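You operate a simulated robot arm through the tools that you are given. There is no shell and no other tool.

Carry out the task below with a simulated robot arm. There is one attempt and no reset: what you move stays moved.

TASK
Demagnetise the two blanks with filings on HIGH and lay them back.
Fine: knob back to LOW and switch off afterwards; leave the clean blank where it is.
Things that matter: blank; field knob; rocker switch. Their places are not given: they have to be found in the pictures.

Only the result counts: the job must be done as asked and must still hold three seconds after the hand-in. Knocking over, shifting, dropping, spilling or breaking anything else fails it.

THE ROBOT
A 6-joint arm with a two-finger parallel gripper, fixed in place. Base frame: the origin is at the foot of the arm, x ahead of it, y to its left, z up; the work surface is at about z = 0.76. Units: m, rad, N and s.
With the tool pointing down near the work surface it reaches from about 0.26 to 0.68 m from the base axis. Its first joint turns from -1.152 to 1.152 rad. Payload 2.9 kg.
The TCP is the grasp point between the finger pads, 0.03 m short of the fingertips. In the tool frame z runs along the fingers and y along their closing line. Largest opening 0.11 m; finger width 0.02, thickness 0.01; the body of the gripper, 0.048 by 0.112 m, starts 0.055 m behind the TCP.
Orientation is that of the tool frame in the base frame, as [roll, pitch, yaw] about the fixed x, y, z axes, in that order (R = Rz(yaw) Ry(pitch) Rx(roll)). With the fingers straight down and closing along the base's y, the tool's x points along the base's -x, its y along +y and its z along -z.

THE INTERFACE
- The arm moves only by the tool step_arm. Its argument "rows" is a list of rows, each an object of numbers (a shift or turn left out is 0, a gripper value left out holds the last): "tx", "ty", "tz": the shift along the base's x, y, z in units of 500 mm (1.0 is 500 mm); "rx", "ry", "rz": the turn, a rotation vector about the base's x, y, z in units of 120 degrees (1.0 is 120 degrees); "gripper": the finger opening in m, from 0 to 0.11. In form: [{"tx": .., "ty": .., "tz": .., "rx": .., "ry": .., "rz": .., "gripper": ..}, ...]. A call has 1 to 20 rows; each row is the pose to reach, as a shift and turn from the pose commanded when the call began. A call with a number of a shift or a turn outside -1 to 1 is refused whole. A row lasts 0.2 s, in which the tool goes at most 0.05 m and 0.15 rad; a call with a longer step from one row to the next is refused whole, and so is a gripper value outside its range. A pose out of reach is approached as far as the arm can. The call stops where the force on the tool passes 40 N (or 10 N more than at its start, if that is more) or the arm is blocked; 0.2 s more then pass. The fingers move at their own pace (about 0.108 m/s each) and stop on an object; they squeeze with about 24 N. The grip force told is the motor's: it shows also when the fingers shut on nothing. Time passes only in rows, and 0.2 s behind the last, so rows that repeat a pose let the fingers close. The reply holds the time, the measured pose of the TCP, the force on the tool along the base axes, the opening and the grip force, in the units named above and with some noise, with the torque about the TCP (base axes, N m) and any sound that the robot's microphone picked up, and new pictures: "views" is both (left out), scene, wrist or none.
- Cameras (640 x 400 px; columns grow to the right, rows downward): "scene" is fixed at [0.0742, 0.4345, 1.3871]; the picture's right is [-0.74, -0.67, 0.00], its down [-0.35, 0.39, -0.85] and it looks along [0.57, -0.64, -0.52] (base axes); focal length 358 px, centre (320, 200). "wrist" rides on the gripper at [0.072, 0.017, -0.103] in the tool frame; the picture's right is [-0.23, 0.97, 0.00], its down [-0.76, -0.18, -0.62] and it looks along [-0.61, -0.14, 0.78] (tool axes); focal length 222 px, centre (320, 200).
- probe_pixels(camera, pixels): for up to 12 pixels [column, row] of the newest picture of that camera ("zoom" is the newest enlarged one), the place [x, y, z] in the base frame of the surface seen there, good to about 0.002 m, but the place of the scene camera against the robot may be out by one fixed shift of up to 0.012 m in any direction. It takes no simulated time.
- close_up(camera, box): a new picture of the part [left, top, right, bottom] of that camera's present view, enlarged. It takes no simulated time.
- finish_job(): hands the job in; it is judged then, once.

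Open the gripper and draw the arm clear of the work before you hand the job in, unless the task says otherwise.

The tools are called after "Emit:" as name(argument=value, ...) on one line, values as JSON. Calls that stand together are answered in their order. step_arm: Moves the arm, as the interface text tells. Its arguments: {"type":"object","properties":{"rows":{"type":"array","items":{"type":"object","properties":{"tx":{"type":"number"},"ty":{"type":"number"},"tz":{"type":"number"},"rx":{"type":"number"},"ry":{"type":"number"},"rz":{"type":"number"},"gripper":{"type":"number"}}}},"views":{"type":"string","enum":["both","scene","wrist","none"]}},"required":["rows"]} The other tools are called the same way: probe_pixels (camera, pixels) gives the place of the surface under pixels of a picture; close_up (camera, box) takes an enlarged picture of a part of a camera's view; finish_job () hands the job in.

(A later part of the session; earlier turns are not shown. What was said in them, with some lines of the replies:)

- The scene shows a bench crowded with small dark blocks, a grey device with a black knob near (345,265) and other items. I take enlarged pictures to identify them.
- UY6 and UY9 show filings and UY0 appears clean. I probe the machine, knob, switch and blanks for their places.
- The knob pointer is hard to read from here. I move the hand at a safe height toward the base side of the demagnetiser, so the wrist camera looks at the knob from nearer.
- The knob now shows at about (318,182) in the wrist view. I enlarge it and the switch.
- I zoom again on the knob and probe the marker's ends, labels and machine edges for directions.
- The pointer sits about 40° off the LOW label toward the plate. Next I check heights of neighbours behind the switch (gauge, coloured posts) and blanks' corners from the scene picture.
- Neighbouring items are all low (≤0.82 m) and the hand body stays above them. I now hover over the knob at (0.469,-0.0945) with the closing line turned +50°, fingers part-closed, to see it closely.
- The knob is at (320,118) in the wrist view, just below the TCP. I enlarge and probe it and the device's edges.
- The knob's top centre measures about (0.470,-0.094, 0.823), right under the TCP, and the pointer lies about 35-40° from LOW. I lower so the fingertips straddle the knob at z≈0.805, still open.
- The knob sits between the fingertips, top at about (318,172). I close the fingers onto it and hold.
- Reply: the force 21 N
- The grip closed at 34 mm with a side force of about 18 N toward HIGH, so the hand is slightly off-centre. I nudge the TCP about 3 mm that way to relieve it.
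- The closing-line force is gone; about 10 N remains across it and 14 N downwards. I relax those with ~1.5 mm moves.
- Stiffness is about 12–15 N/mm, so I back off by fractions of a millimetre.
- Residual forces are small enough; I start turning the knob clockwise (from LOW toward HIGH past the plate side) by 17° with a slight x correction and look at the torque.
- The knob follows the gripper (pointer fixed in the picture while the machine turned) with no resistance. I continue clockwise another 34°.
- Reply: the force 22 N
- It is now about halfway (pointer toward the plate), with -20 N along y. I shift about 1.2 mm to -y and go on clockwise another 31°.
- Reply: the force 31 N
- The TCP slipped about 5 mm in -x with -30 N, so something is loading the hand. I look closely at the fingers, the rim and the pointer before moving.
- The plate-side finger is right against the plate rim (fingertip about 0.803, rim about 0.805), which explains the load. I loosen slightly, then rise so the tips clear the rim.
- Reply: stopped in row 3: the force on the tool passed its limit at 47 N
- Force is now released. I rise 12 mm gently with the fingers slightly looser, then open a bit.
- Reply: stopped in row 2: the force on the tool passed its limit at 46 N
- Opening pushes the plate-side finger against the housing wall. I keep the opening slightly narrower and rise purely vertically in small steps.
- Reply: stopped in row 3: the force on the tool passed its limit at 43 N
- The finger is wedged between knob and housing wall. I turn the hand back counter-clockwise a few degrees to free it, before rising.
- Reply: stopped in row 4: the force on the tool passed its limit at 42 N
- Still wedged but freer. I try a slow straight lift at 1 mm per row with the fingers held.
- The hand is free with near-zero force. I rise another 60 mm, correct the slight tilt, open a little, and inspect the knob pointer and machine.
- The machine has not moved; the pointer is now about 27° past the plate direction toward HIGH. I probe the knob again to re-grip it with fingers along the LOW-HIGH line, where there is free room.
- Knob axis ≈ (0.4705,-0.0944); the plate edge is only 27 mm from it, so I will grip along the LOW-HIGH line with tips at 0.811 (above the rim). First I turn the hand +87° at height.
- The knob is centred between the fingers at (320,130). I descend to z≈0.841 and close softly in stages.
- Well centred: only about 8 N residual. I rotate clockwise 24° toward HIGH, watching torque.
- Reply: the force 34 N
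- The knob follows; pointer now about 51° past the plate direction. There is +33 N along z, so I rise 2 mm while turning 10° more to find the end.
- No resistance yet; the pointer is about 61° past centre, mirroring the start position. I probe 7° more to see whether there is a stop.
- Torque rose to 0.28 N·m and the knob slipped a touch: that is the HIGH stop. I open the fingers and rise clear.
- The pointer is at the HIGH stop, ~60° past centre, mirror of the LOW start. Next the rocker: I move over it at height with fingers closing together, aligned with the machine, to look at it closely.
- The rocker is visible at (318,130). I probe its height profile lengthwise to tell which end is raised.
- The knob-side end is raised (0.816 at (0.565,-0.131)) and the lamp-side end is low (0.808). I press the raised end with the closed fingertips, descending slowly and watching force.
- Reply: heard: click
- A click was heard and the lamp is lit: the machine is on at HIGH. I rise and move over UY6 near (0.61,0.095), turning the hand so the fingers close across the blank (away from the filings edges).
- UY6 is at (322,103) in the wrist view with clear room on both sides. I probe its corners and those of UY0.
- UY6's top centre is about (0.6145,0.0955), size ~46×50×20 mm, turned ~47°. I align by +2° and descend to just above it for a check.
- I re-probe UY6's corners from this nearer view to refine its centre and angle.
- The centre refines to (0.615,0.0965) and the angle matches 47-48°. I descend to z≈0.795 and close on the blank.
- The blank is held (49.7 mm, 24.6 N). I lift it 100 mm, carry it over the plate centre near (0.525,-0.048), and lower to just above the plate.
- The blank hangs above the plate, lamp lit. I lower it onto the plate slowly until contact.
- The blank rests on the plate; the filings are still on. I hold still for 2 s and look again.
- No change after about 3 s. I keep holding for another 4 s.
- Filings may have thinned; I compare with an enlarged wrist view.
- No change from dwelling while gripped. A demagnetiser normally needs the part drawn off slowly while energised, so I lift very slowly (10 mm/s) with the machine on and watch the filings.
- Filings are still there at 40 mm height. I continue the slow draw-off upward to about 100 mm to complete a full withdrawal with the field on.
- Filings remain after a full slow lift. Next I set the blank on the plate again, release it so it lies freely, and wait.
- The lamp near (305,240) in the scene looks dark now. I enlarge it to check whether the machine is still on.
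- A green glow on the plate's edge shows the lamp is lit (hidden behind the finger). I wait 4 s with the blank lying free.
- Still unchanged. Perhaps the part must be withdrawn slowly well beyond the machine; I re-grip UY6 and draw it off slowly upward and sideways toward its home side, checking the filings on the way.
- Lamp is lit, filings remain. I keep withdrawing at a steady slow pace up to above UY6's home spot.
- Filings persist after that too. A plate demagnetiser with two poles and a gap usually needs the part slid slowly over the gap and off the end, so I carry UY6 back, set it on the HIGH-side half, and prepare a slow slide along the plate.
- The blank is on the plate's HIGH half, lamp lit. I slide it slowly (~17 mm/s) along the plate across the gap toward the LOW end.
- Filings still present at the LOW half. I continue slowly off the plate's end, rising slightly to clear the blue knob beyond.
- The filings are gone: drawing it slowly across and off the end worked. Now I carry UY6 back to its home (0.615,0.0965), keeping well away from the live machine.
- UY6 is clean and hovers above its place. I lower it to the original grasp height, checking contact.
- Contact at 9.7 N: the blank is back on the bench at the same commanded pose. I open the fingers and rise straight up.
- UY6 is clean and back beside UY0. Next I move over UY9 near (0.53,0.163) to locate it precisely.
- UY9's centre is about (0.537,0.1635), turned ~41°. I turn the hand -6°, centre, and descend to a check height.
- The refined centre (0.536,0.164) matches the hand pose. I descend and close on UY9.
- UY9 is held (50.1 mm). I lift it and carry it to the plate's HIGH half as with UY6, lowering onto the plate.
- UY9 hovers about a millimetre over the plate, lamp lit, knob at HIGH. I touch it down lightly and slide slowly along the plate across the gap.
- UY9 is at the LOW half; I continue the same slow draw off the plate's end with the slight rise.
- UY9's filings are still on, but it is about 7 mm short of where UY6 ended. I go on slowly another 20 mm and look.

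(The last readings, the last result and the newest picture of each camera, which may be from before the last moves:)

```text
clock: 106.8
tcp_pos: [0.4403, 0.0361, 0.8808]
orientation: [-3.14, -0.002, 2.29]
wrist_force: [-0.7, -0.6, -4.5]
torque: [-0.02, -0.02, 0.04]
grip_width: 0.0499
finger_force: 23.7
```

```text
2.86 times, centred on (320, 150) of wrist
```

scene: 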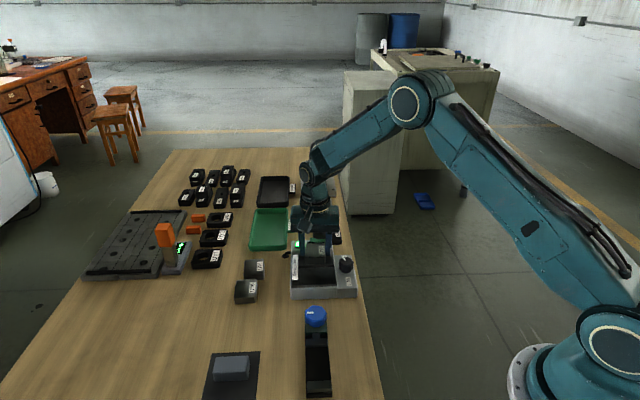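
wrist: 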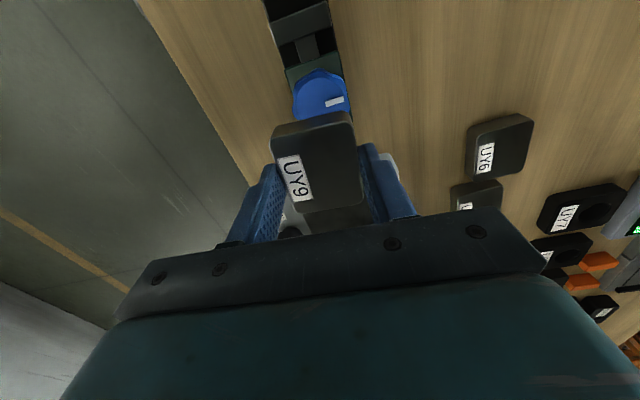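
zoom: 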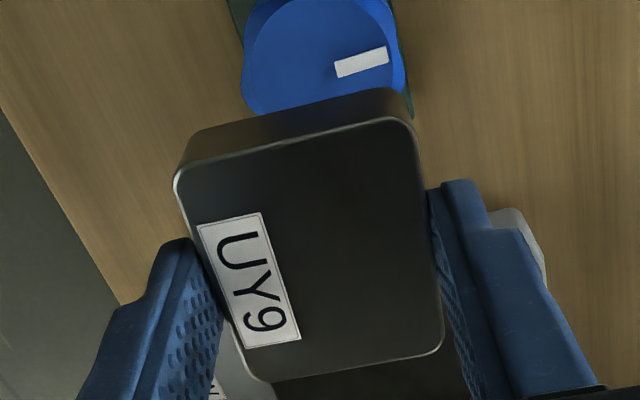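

UY9 is clean now. I lift it and carry it back over its home (0.536,0.1635), away from the machine.

Emit:
step_arm(rows=[{"tz": 0.04}, {"tz": 0.09}, {"tx": 0.03, "ty": 0.04, "tz": 0.098}, {"tx": 0.075, "ty": 0.098, "tz": 0.098}, {"tx": 0.12, "ty": 0.157, "tz": 0.098}, {"tx": 0.16, "ty": 0.21, "tz": 0.098}, {"tx": 0.185, "ty": 0.242, "tz": 0.098}, {"tx": 0.1928, "ty": 0.2526, "tz": 0.098}, {"tx": 0.1928, "ty": 0.2526, "tz": 0.098}, {"tx": 0.1928, "ty": 0.2526, "tz": 0.04}, {"tx": 0.1928, "ty": 0.2526, "tz": -0.03}, {"tx": 0.1928, "ty": 0.2526, "tz": -0.1}, {"tx": 0.1928, "ty": 0.2526, "tz": -0.14}, {"tx": 0.1928, "ty": 0.2526, "tz": -0.155}, {"tx": 0.1928, "ty": 0.2526, "tz": -0.163}, {"tx": 0.1928, "ty": 0.2526, "tz": -0.168}, {"tx": 0.1928, "ty": 0.2526, "tz": -0.171}, {"tx": 0.1928, "ty": 0.2526, "tz": -0.171}])

Emit:
close_up(camera="scene", box=[200, 260, 300, 360])

```text
clock: 110.6
tcp_pos: [0.5366, 0.1645, 0.7969]
orientation: [-3.139, -0.002, 2.29]
wrist_force: [-0.7, -0.3, -4.2]
torque: [0.01, -0.03, -0.02]
grip_width: 0.0496
finger_force: 23.9
```

scene: 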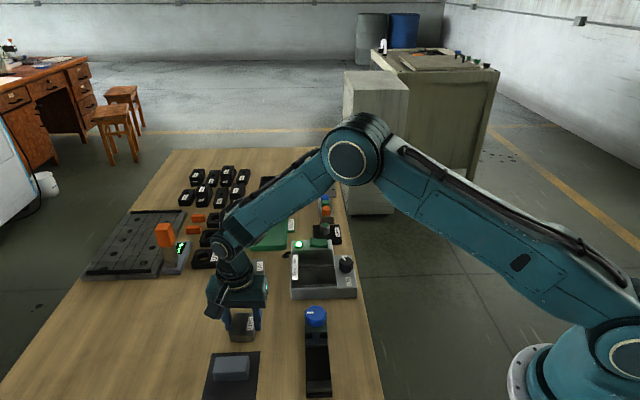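
wrist: 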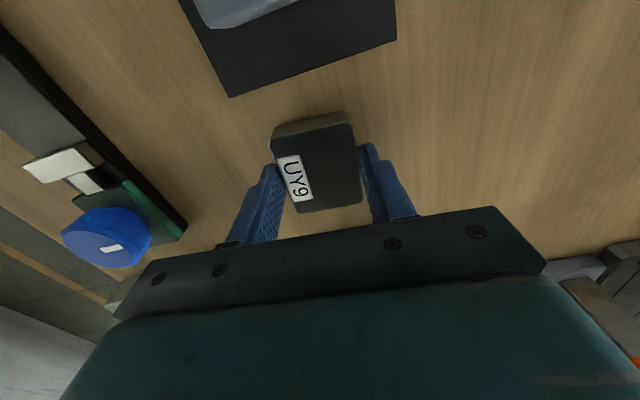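

```text
4.00 times, centred on (250, 310) of scene
```

zoom: 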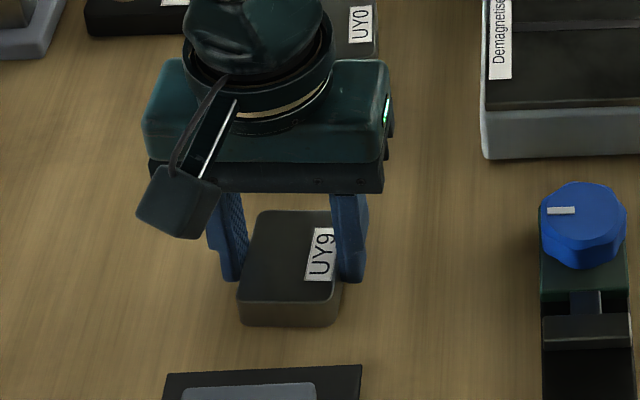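

Still carrying its weight (-4.2 N), so just above the bench. I lower by up to 1.5 mm to contact.

Emit:
step_arm(rows=[{"tz": -0.001}, {"tz": -0.002}, {"tz": -0.003}, {"tz": -0.003}], views="none")

```text
clock: 111.6
tcp_pos: [0.537, 0.1636, 0.7954]
orientation: [3.141, -0.003, 2.289]
wrist_force: [-0.7, -0.3, -0.8]
torque: [0.01, -0.01, -0.01]
grip_width: 0.0499
finger_force: 24.4
```

Contact is made (weight gone from the wrist). I open the fingers and rise straight up.

Emit:
step_arm(rows=[{"gripper": 0.052}, {"gripper": 0.056}, {"gripper": 0.065}, {"gripper": 0.075}, {"gripper": 0.075}, {"tz": 0.04, "gripper": 0.075}, {"tz": 0.1, "gripper": 0.075}, {"tz": 0.18, "gripper": 0.075}, {"tz": 0.26, "gripper": 0.075}, {"tz": 0.3, "gripper": 0.075}])

Emit:
close_up(camera="scene", box=[210, 245, 290, 345])

Emit:
close_up(camera="wrist", box=[230, 40, 410, 180])

```text
clock: 113.8
tcp_pos: [0.5334, 0.159, 0.9454]
orientation: [-3.14, -0.001, 2.291]
wrist_force: [0.4, 1.0, 0.5]
torque: [0.0, 0.01, 0.03]
grip_width: 0.0749
finger_force: 0.1
```

scene: 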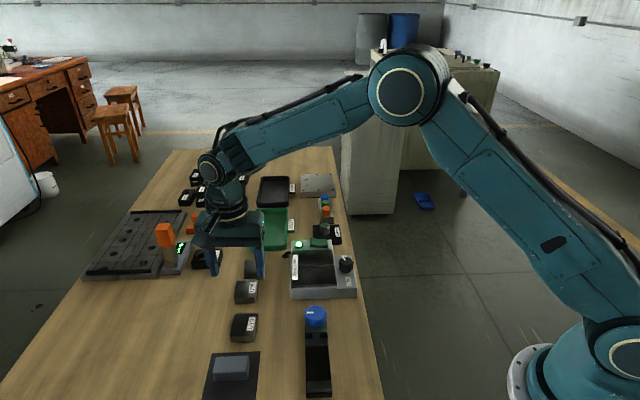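
wrist: 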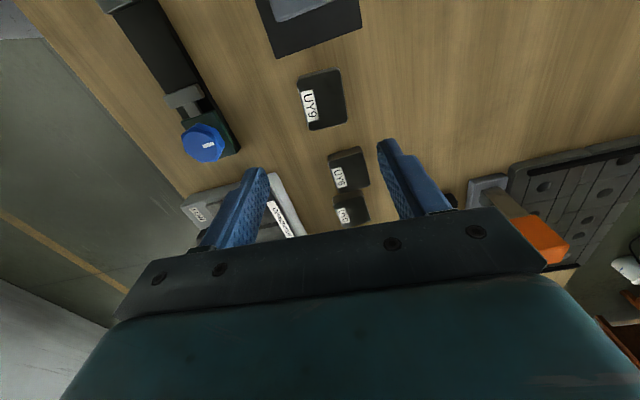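

```text
4.00 times, centred on (250, 295) of scene
```

zoom: 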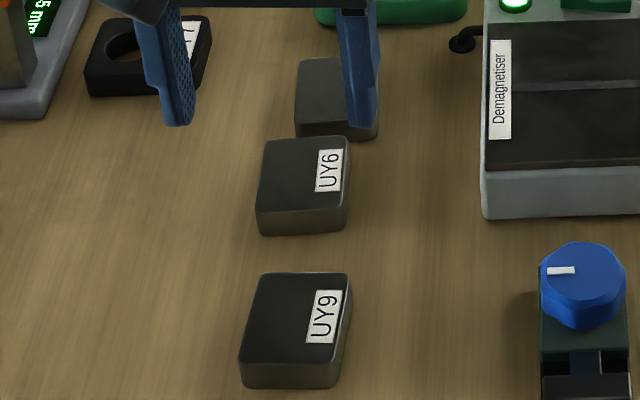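

```text
2.86 times, centred on (320, 110) of wrist
```

zoom: 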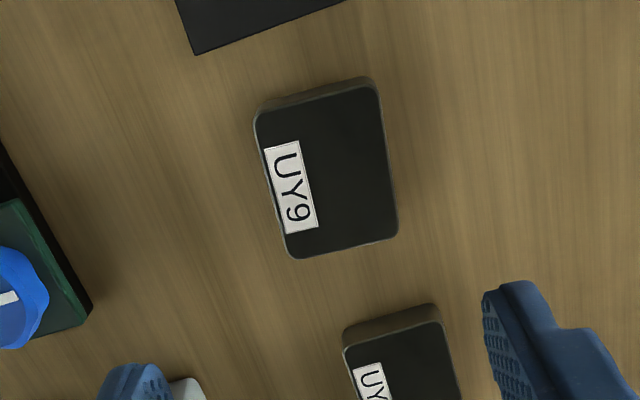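

Both blanks are clean and back in place, and UY0 is untouched. Now the knob: I move over it at (0.4705,-0.0944) keeping this hand angle, so a full counter-clockwise turn to LOW fits in one grip.

Emit:
step_arm(rows=[{"tx": -0.018, "ty": -0.07, "gripper": 0.065}, {"tx": -0.038, "ty": -0.15, "gripper": 0.055}, {"tx": -0.058, "ty": -0.23, "gripper": 0.055}, {"tx": -0.078, "ty": -0.31, "gripper": 0.055}, {"tx": -0.098, "ty": -0.39, "gripper": 0.055}, {"tx": -0.116, "ty": -0.46, "gripper": 0.055}, {"tx": -0.1306, "ty": -0.5158, "gripper": 0.055}, {"tx": -0.1306, "ty": -0.5158, "tz": -0.06, "gripper": 0.055}, {"tx": -0.1306, "ty": -0.5158, "tz": -0.08, "gripper": 0.055}, {"tx": -0.1306, "ty": -0.5158, "tz": -0.08, "gripper": 0.055}], views="wrist")

Emit:
close_up(camera="wrist", box=[240, 80, 400, 190])

```text
clock: 116.0
tcp_pos: [0.4689, -0.0949, 0.9039]
orientation: [-3.139, -0.003, 2.29]
wrist_force: [-0.1, 0.2, 0.3]
torque: [0.0, 0.02, -0.01]
grip_width: 0.0548
finger_force: 0.0
```

wrist: 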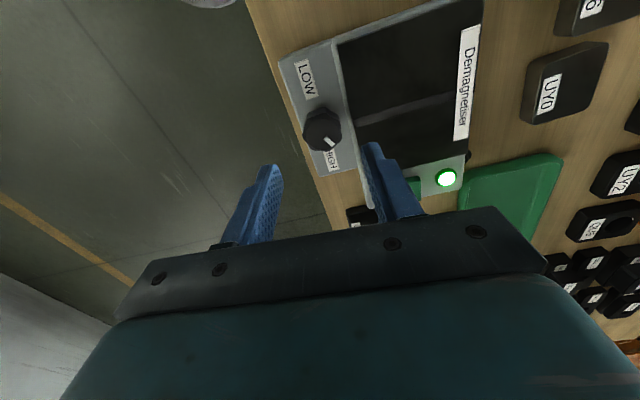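

```text
3.64 times, centred on (320, 135) of wrist
```

zoom: 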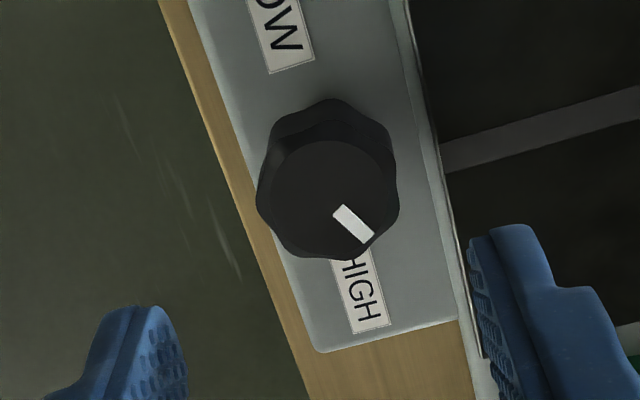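

The knob is centred under the hand with the pointer at HIGH. I descend to z≈0.842 (tips above the rim) and close.

Emit:
step_arm(rows=[{"tz": -0.06}, {"tz": -0.105}, {"tz": -0.124}, {"tz": -0.124, "gripper": 0.045}, {"tz": -0.124, "gripper": 0.037}, {"tz": -0.124, "gripper": 0.034}, {"tz": -0.124, "gripper": 0.02}, {"tz": -0.124, "gripper": 0.0}], views="wrist")

Emit:
close_up(camera="wrist", box=[255, 100, 385, 190])

```text
clock: 117.8
tcp_pos: [0.47, -0.0939, 0.8428]
orientation: [3.142, -0.003, 2.289]
wrist_force: [-0.9, -1.9, -1.6]
torque: [0.01, -0.22, -0.01]
grip_width: 0.0334
finger_force: 44.7
```

wrist: 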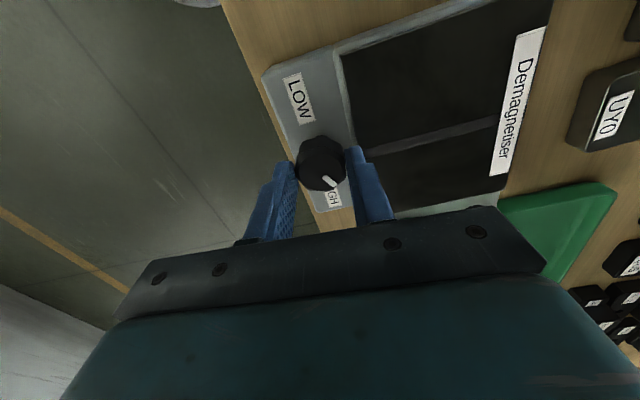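

```text
4.44 times, centred on (320, 145) of wrist
```

zoom: 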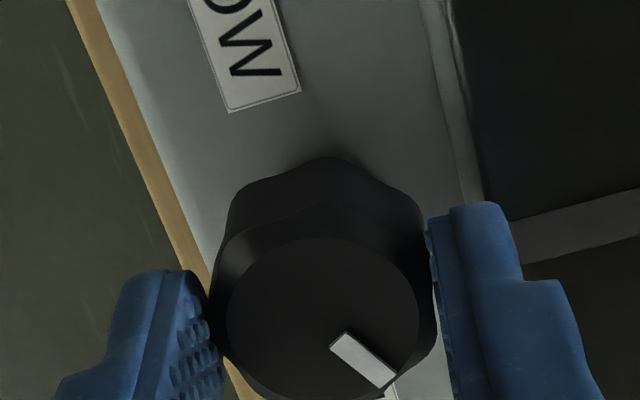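

Clean grip with almost no side load. I turn counter-clockwise 54° first and check forces.

Emit:
step_arm(rows=[{"rz": 0.03}, {"rz": 0.075}, {"rz": 0.12}, {"rz": 0.165}, {"rz": 0.21}, {"rz": 0.255}, {"rz": 0.3}, {"rz": 0.345}, {"rz": 0.39}, {"rz": 0.435}, {"rz": 0.45}, {"rz": 0.45}], views="wrist")

Emit:
close_up(camera="wrist", box=[255, 100, 385, 190])

```text
clock: 120.4
tcp_pos: [0.4695, -0.0951, 0.8427]
orientation: [3.141, -0.005, -3.05]
wrist_force: [-19.3, 5.4, 8.3]
torque: [0.33, -0.07, 0.01]
grip_width: 0.0336
finger_force: 44.8
```

wrist: 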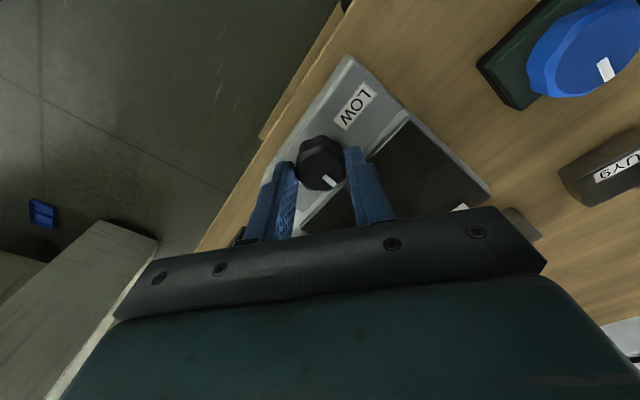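

```text
4.44 times, centred on (320, 145) of wrist
```

zoom: 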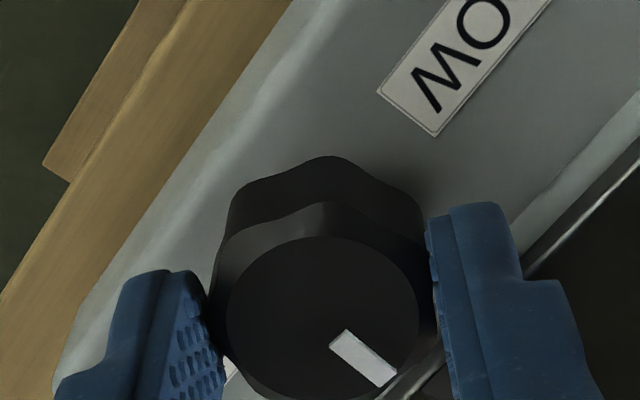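

The knob follows, now near mid-way. There is -19 N along x, so I shift 1 mm to -x and continue another 54°.

Emit:
step_arm(rows=[{"tx": -0.002, "rz": 0.03}, {"tx": -0.002, "rz": 0.075}, {"tx": -0.002, "rz": 0.12}, {"tx": -0.002, "rz": 0.165}, {"tx": -0.002, "rz": 0.21}, {"tx": -0.002, "rz": 0.255}, {"tx": -0.002, "rz": 0.3}, {"tx": -0.002, "rz": 0.345}, {"tx": -0.002, "rz": 0.39}, {"tx": -0.002, "rz": 0.435}, {"tx": -0.002, "rz": 0.45}, {"tx": -0.002, "rz": 0.45}], views="wrist")

Emit:
close_up(camera="wrist", box=[255, 100, 385, 190])

```text
clock: 123.0
tcp_pos: [0.4703, -0.096, 0.8435]
orientation: [3.142, -0.002, -2.108]
wrist_force: [-14.3, -12.3, 5.7]
torque: [-0.7, 1.03, 0.07]
grip_width: 0.0335
finger_force: 44.5
```

wrist: 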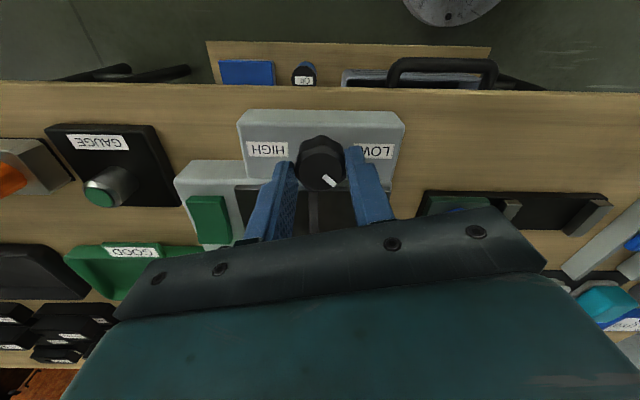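

```text
4.44 times, centred on (320, 145) of wrist
```

zoom: 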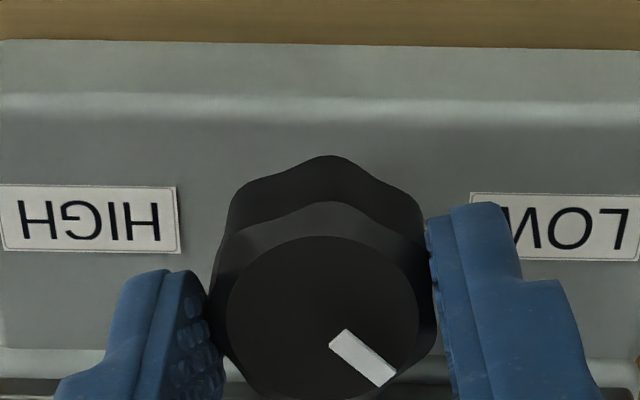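

108° done. I finish with 12-15° more in small steps, easing the side load, until the LOW stop is felt.

Emit:
step_arm(rows=[{"tx": -0.001, "ty": -0.001, "rz": 0.02}, {"tx": -0.002, "ty": -0.002, "rz": 0.05}, {"tx": -0.002, "ty": -0.002, "rz": 0.08}, {"tx": -0.002, "ty": -0.002, "rz": 0.1}, {"tx": -0.002, "ty": -0.002, "rz": 0.1}], views="wrist")

Emit:
close_up(camera="wrist", box=[255, 100, 385, 190])

```text
clock: 124.2
tcp_pos: [0.47, -0.0954, 0.8419]
orientation: [-3.137, 0.0, -1.897]
wrist_force: [5.6, -9.0, -7.0]
torque: [-0.5, -0.05, 0.01]
grip_width: 0.0335
finger_force: 44.8
```

wrist: 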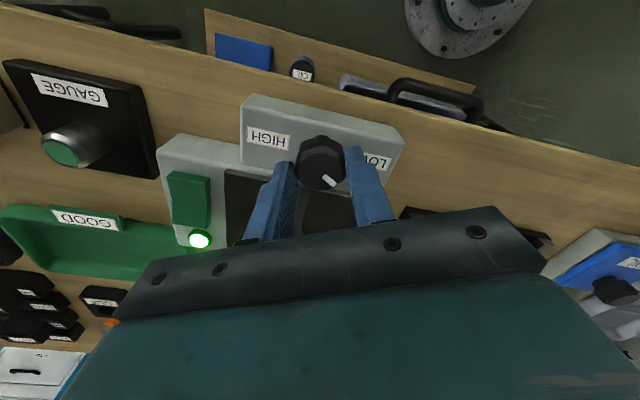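

```text
4.44 times, centred on (320, 145) of wrist
```

zoom: 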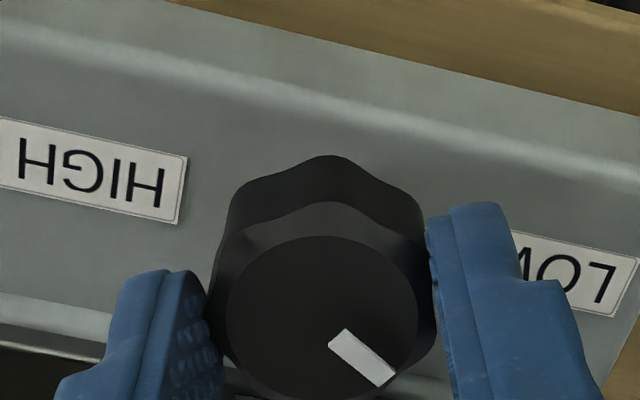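

120° turned and no stop felt yet. I push 7° further to reach the LOW stop.

Emit:
step_arm(rows=[{"rz": 0.02}, {"rz": 0.04}, {"rz": 0.06}, {"rz": 0.06}], views="wrist")

Emit:
close_up(camera="wrist", box=[255, 100, 385, 190])

```text
clock: 125.2
tcp_pos: [0.4708, -0.0959, 0.8434]
orientation: [-3.138, -0.002, -1.773]
wrist_force: [12.4, -6.9, -3.0]
torque: [-0.02, -0.29, -0.36]
grip_width: 0.0334
finger_force: 44.7
```

wrist: 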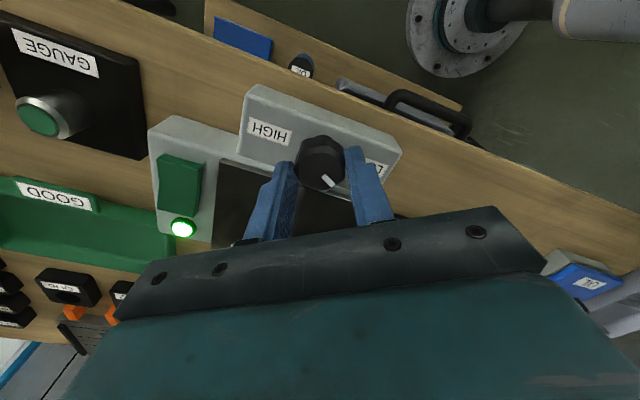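

```text
4.44 times, centred on (320, 145) of wrist
```

zoom: 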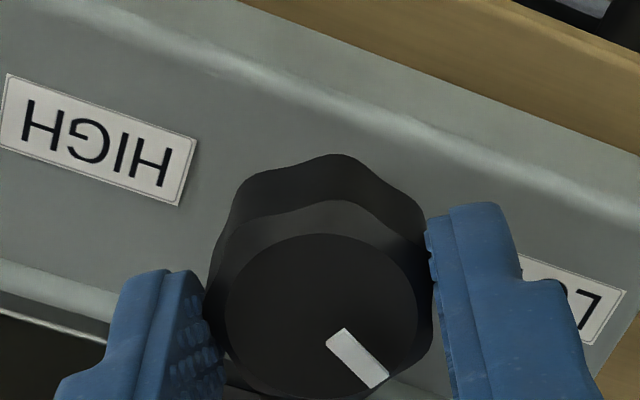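

The stop is felt (-0.36 N·m and slight slip): the knob is at LOW. I release and rise.

Emit:
step_arm(rows=[{"gripper": 0.037}, {"gripper": 0.045}, {"gripper": 0.055}, {"tz": 0.06, "gripper": 0.055}, {"tz": 0.13, "gripper": 0.055}, {"tz": 0.2, "gripper": 0.055}, {"tz": 0.2, "gripper": 0.055}])

Emit:
close_up(camera="scene", box=[280, 220, 370, 305])

Emit:
close_up(camera="wrist", box=[240, 70, 400, 170])

```text
clock: 126.8
tcp_pos: [0.4689, -0.0973, 0.9417]
orientation: [-3.141, -0.002, -1.774]
wrist_force: [-0.4, 0.1, 0.9]
torque: [0.03, -0.01, 0.01]
grip_width: 0.055
finger_force: 0.0
```

scene: 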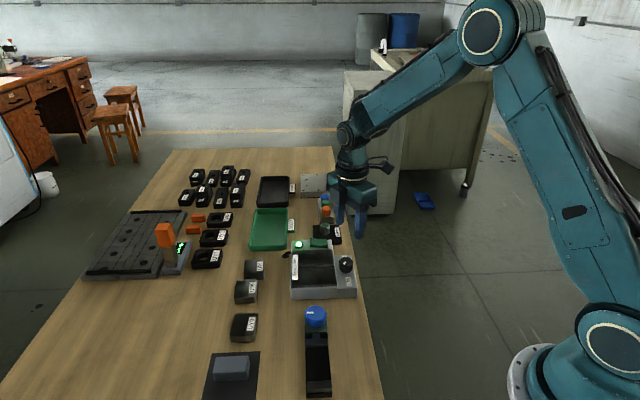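
wrist: 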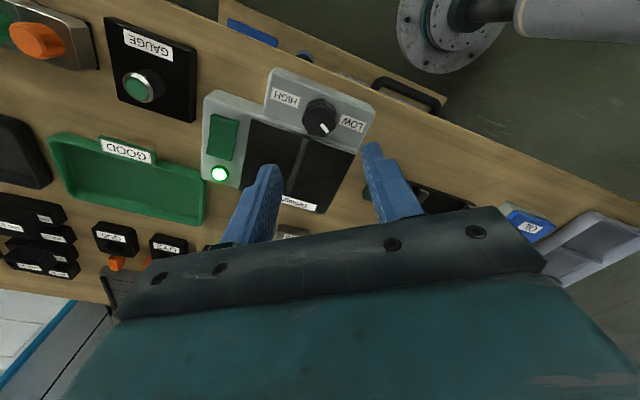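

```text
4.71 times, centred on (325, 262) of scene
```

zoom: 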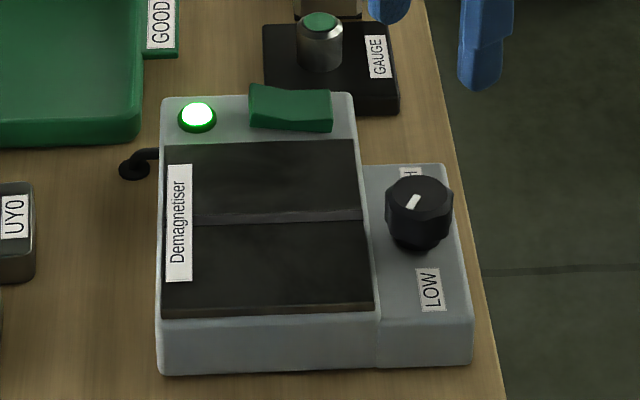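

```text
4.00 times, centred on (320, 120) of wrist
```

zoom: 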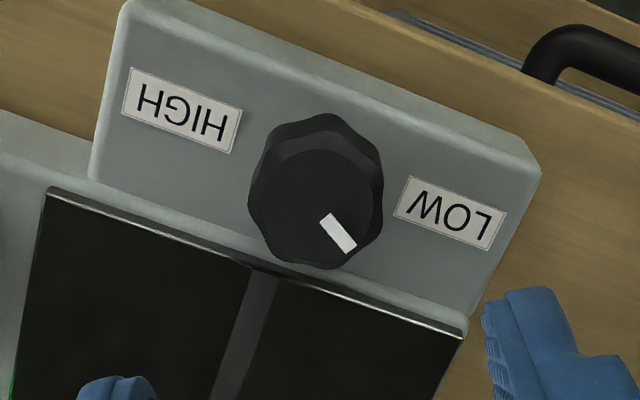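

Pointer is back in its original LOW position and the lamp is still lit. I move over the rocker's lamp-side (now raised) end with closed fingers and check it.

Emit:
step_arm(rows=[{"tx": 0.05, "ty": -0.006, "tz": -0.01, "rz": -0.06, "gripper": 0.02}, {"tx": 0.11, "ty": -0.013, "tz": -0.02, "rz": -0.12, "gripper": 0.0}, {"tx": 0.17, "ty": -0.02, "tz": -0.03, "rz": -0.18, "gripper": 0.0}, {"tx": 0.22, "ty": -0.025, "tz": -0.04, "rz": -0.24, "gripper": 0.0}, {"tx": 0.2374, "ty": -0.0278, "tz": -0.044, "rz": -0.278, "gripper": 0.0}, {"tx": 0.2374, "ty": -0.0278, "tz": -0.044, "rz": -0.278, "gripper": 0.0}], views="wrist")

Emit:
close_up(camera="wrist", box=[260, 80, 380, 180])

```text
clock: 128.2
tcp_pos: [0.5887, -0.1091, 0.9223]
orientation: [-3.141, -0.001, -2.356]
wrist_force: [1.3, 0.4, -0.5]
torque: [0.0, 0.02, 0.03]
grip_width: 0.0
finger_force: 24.4
```

wrist: 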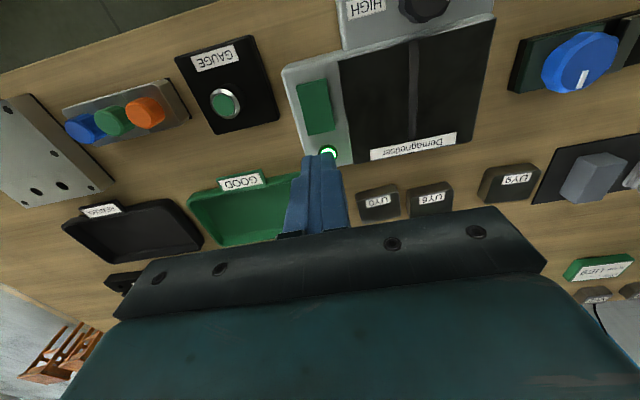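

```text
4.00 times, centred on (320, 130) of wrist
```

zoom: 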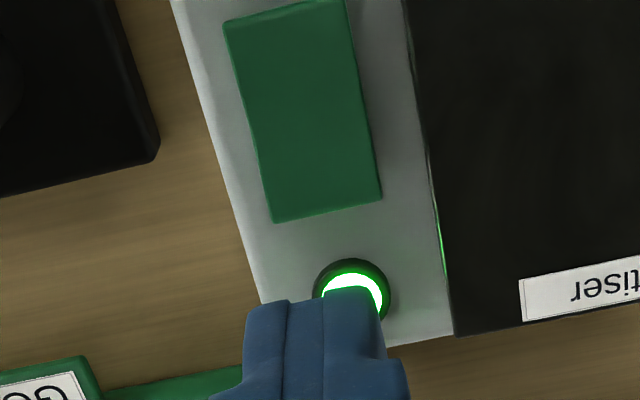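

Emit:
probe_pixels(camera="zoom", pixels=[[285, 20], [293, 60], [303, 100], [312, 140], [320, 175], [326, 205], [275, 212], [378, 195], [348, 268], [320, 235]])

```text
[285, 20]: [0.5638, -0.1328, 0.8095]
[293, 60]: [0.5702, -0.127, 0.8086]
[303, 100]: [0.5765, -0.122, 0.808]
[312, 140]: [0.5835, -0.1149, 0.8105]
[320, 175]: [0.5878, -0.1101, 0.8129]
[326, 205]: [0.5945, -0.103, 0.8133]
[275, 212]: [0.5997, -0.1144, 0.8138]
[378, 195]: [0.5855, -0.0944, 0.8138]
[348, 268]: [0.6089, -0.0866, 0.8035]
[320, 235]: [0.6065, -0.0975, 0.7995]
```

The raised end is at about (0.5945,-0.103, 0.814), with the lamp well beyond. I press there with the same slow descent as before.

Emit:
step_arm(rows=[{"tx": 0.003, "ty": 0.0024, "tz": -0.05}, {"tx": 0.003, "ty": 0.0024, "tz": -0.1}, {"tx": 0.003, "ty": 0.0024, "tz": -0.135}, {"tx": 0.003, "ty": 0.0024, "tz": -0.144}, {"tx": 0.003, "ty": 0.0024, "tz": -0.149}, {"tx": 0.003, "ty": 0.0024, "tz": -0.153}, {"tx": 0.003, "ty": 0.0024, "tz": -0.157}, {"tx": 0.003, "ty": 0.0024, "tz": -0.16}, {"tx": 0.003, "ty": 0.0024, "tz": -0.162}])

Emit:
close_up(camera="scene", box=[280, 220, 370, 305])

```text
clock: 130.2
tcp_pos: [0.5906, -0.1095, 0.842]
orientation: [-3.139, 0.0, -2.354]
wrist_force: [-5.2, -0.1, 18.5]
torque: [-0.08, 0.3, -0.01]
grip_width: 0.0
finger_force: 23.6
heard: click
```

scene: 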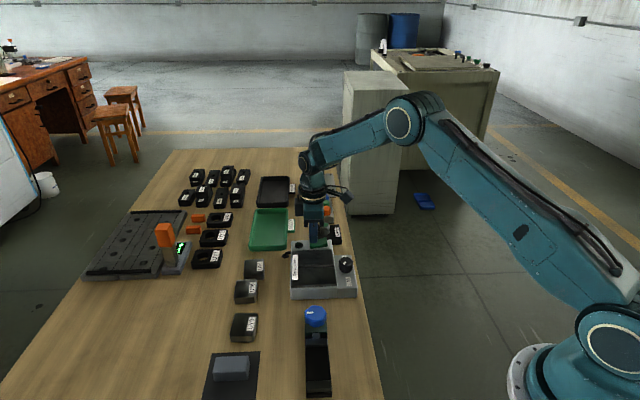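
wrist: 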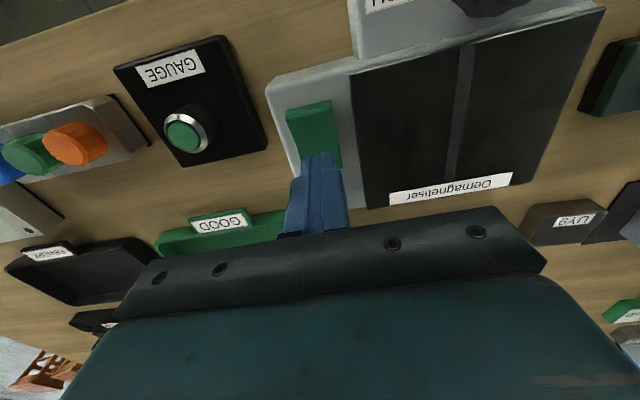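

```text
4.71 times, centred on (325, 262) of scene
```

zoom: 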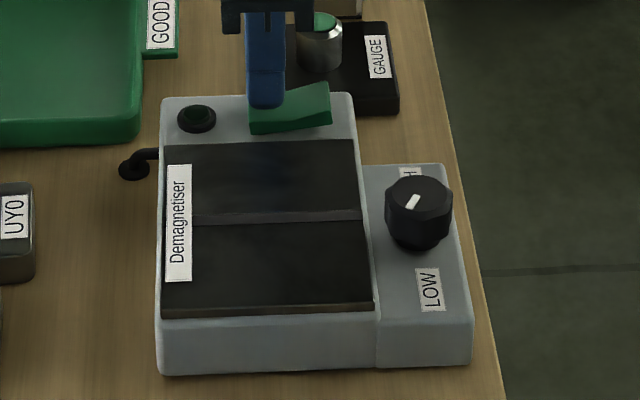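

A click and the lamp is dark: the machine is off. I rise, open the gripper, draw the arm clear and inspect everything.

Emit:
step_arm(rows=[{"tz": 0.05}, {"tz": 0.13}, {"tz": 0.21}, {"tz": 0.29, "gripper": 0.03}, {"tx": -0.04, "tz": 0.36, "gripper": 0.06}, {"tx": -0.11, "tz": 0.42, "gripper": 0.09}, {"tx": -0.18, "tz": 0.48, "gripper": 0.1}, {"tx": -0.25, "tz": 0.52, "gripper": 0.1}, {"tx": -0.33, "tz": 0.55, "gripper": 0.1}, {"tx": -0.4, "tz": 0.56, "gripper": 0.1}, {"tx": -0.4, "tz": 0.56, "gripper": 0.1}])

Emit:
close_up(camera="scene", box=[200, 225, 380, 345])

Emit:
close_up(camera="scene", box=[150, 150, 360, 280])

Emit:
probe_pixels(camera="scene", pixels=[[255, 266], [246, 287], [243, 322]])

```text
clock: 132.6
tcp_pos: [0.3904, -0.1097, 1.1205]
orientation: [3.141, -0.001, -2.357]
wrist_force: [-0.2, -0.5, 0.5]
torque: [0.03, 0.01, -0.01]
grip_width: 0.0998
finger_force: 0.0
```

scene: 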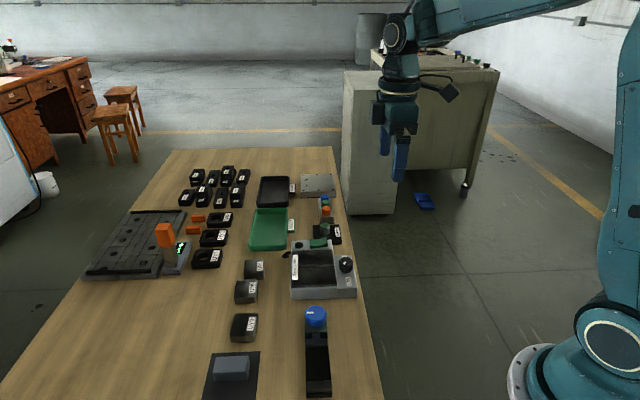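
wrist: 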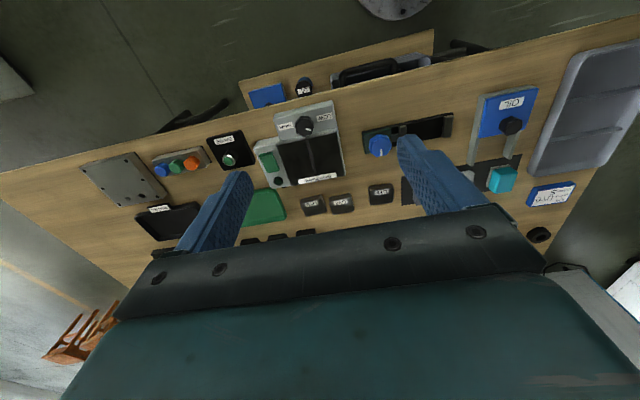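

```text
3.33 times, centred on (290, 285) of scene
```

zoom: 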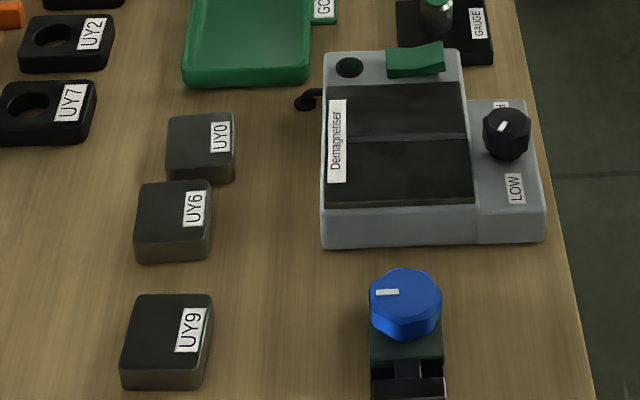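

```text
3.05 times, centred on (255, 215) of scene
```

zoom: 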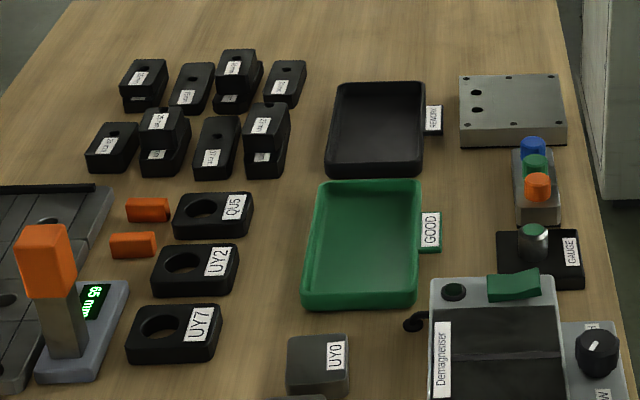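

```text
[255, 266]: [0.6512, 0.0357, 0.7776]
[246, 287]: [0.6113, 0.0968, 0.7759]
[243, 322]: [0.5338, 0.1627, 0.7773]
```

All three blanks are clean and lie where they were, UY0 is unmoved, the knob is at LOW, the rocker is off with the lamp dark, and the arm is clear with the gripper open. I hand the job in.

Emit:
finish_job()

```text
The job is handed in.
```

The two blanks with filings, UY6 and UY9, have been demagnetised on HIGH and are back in their original places. The filings are gone from both.

- **Clean blank:** UY0 was not touched and reads the same position as at the start.
- **Machine:** the field knob is back at its LOW stop. The rocker switch is off, and the lamp is dark.
- **Arm:** the gripper is open and clear of the bench.

Two things happened along the way:

- **Finger caught:** on the first attempt to turn the knob, one finger caught between the knob and the machine housing and hit the force limit four times before I freed it. The pictures show the machine did not move.
- **Method:** resting UY6 on the plate, or lifting it straight off, did not clear it. Sliding each blank slowly along the plate and off the LOW end did.
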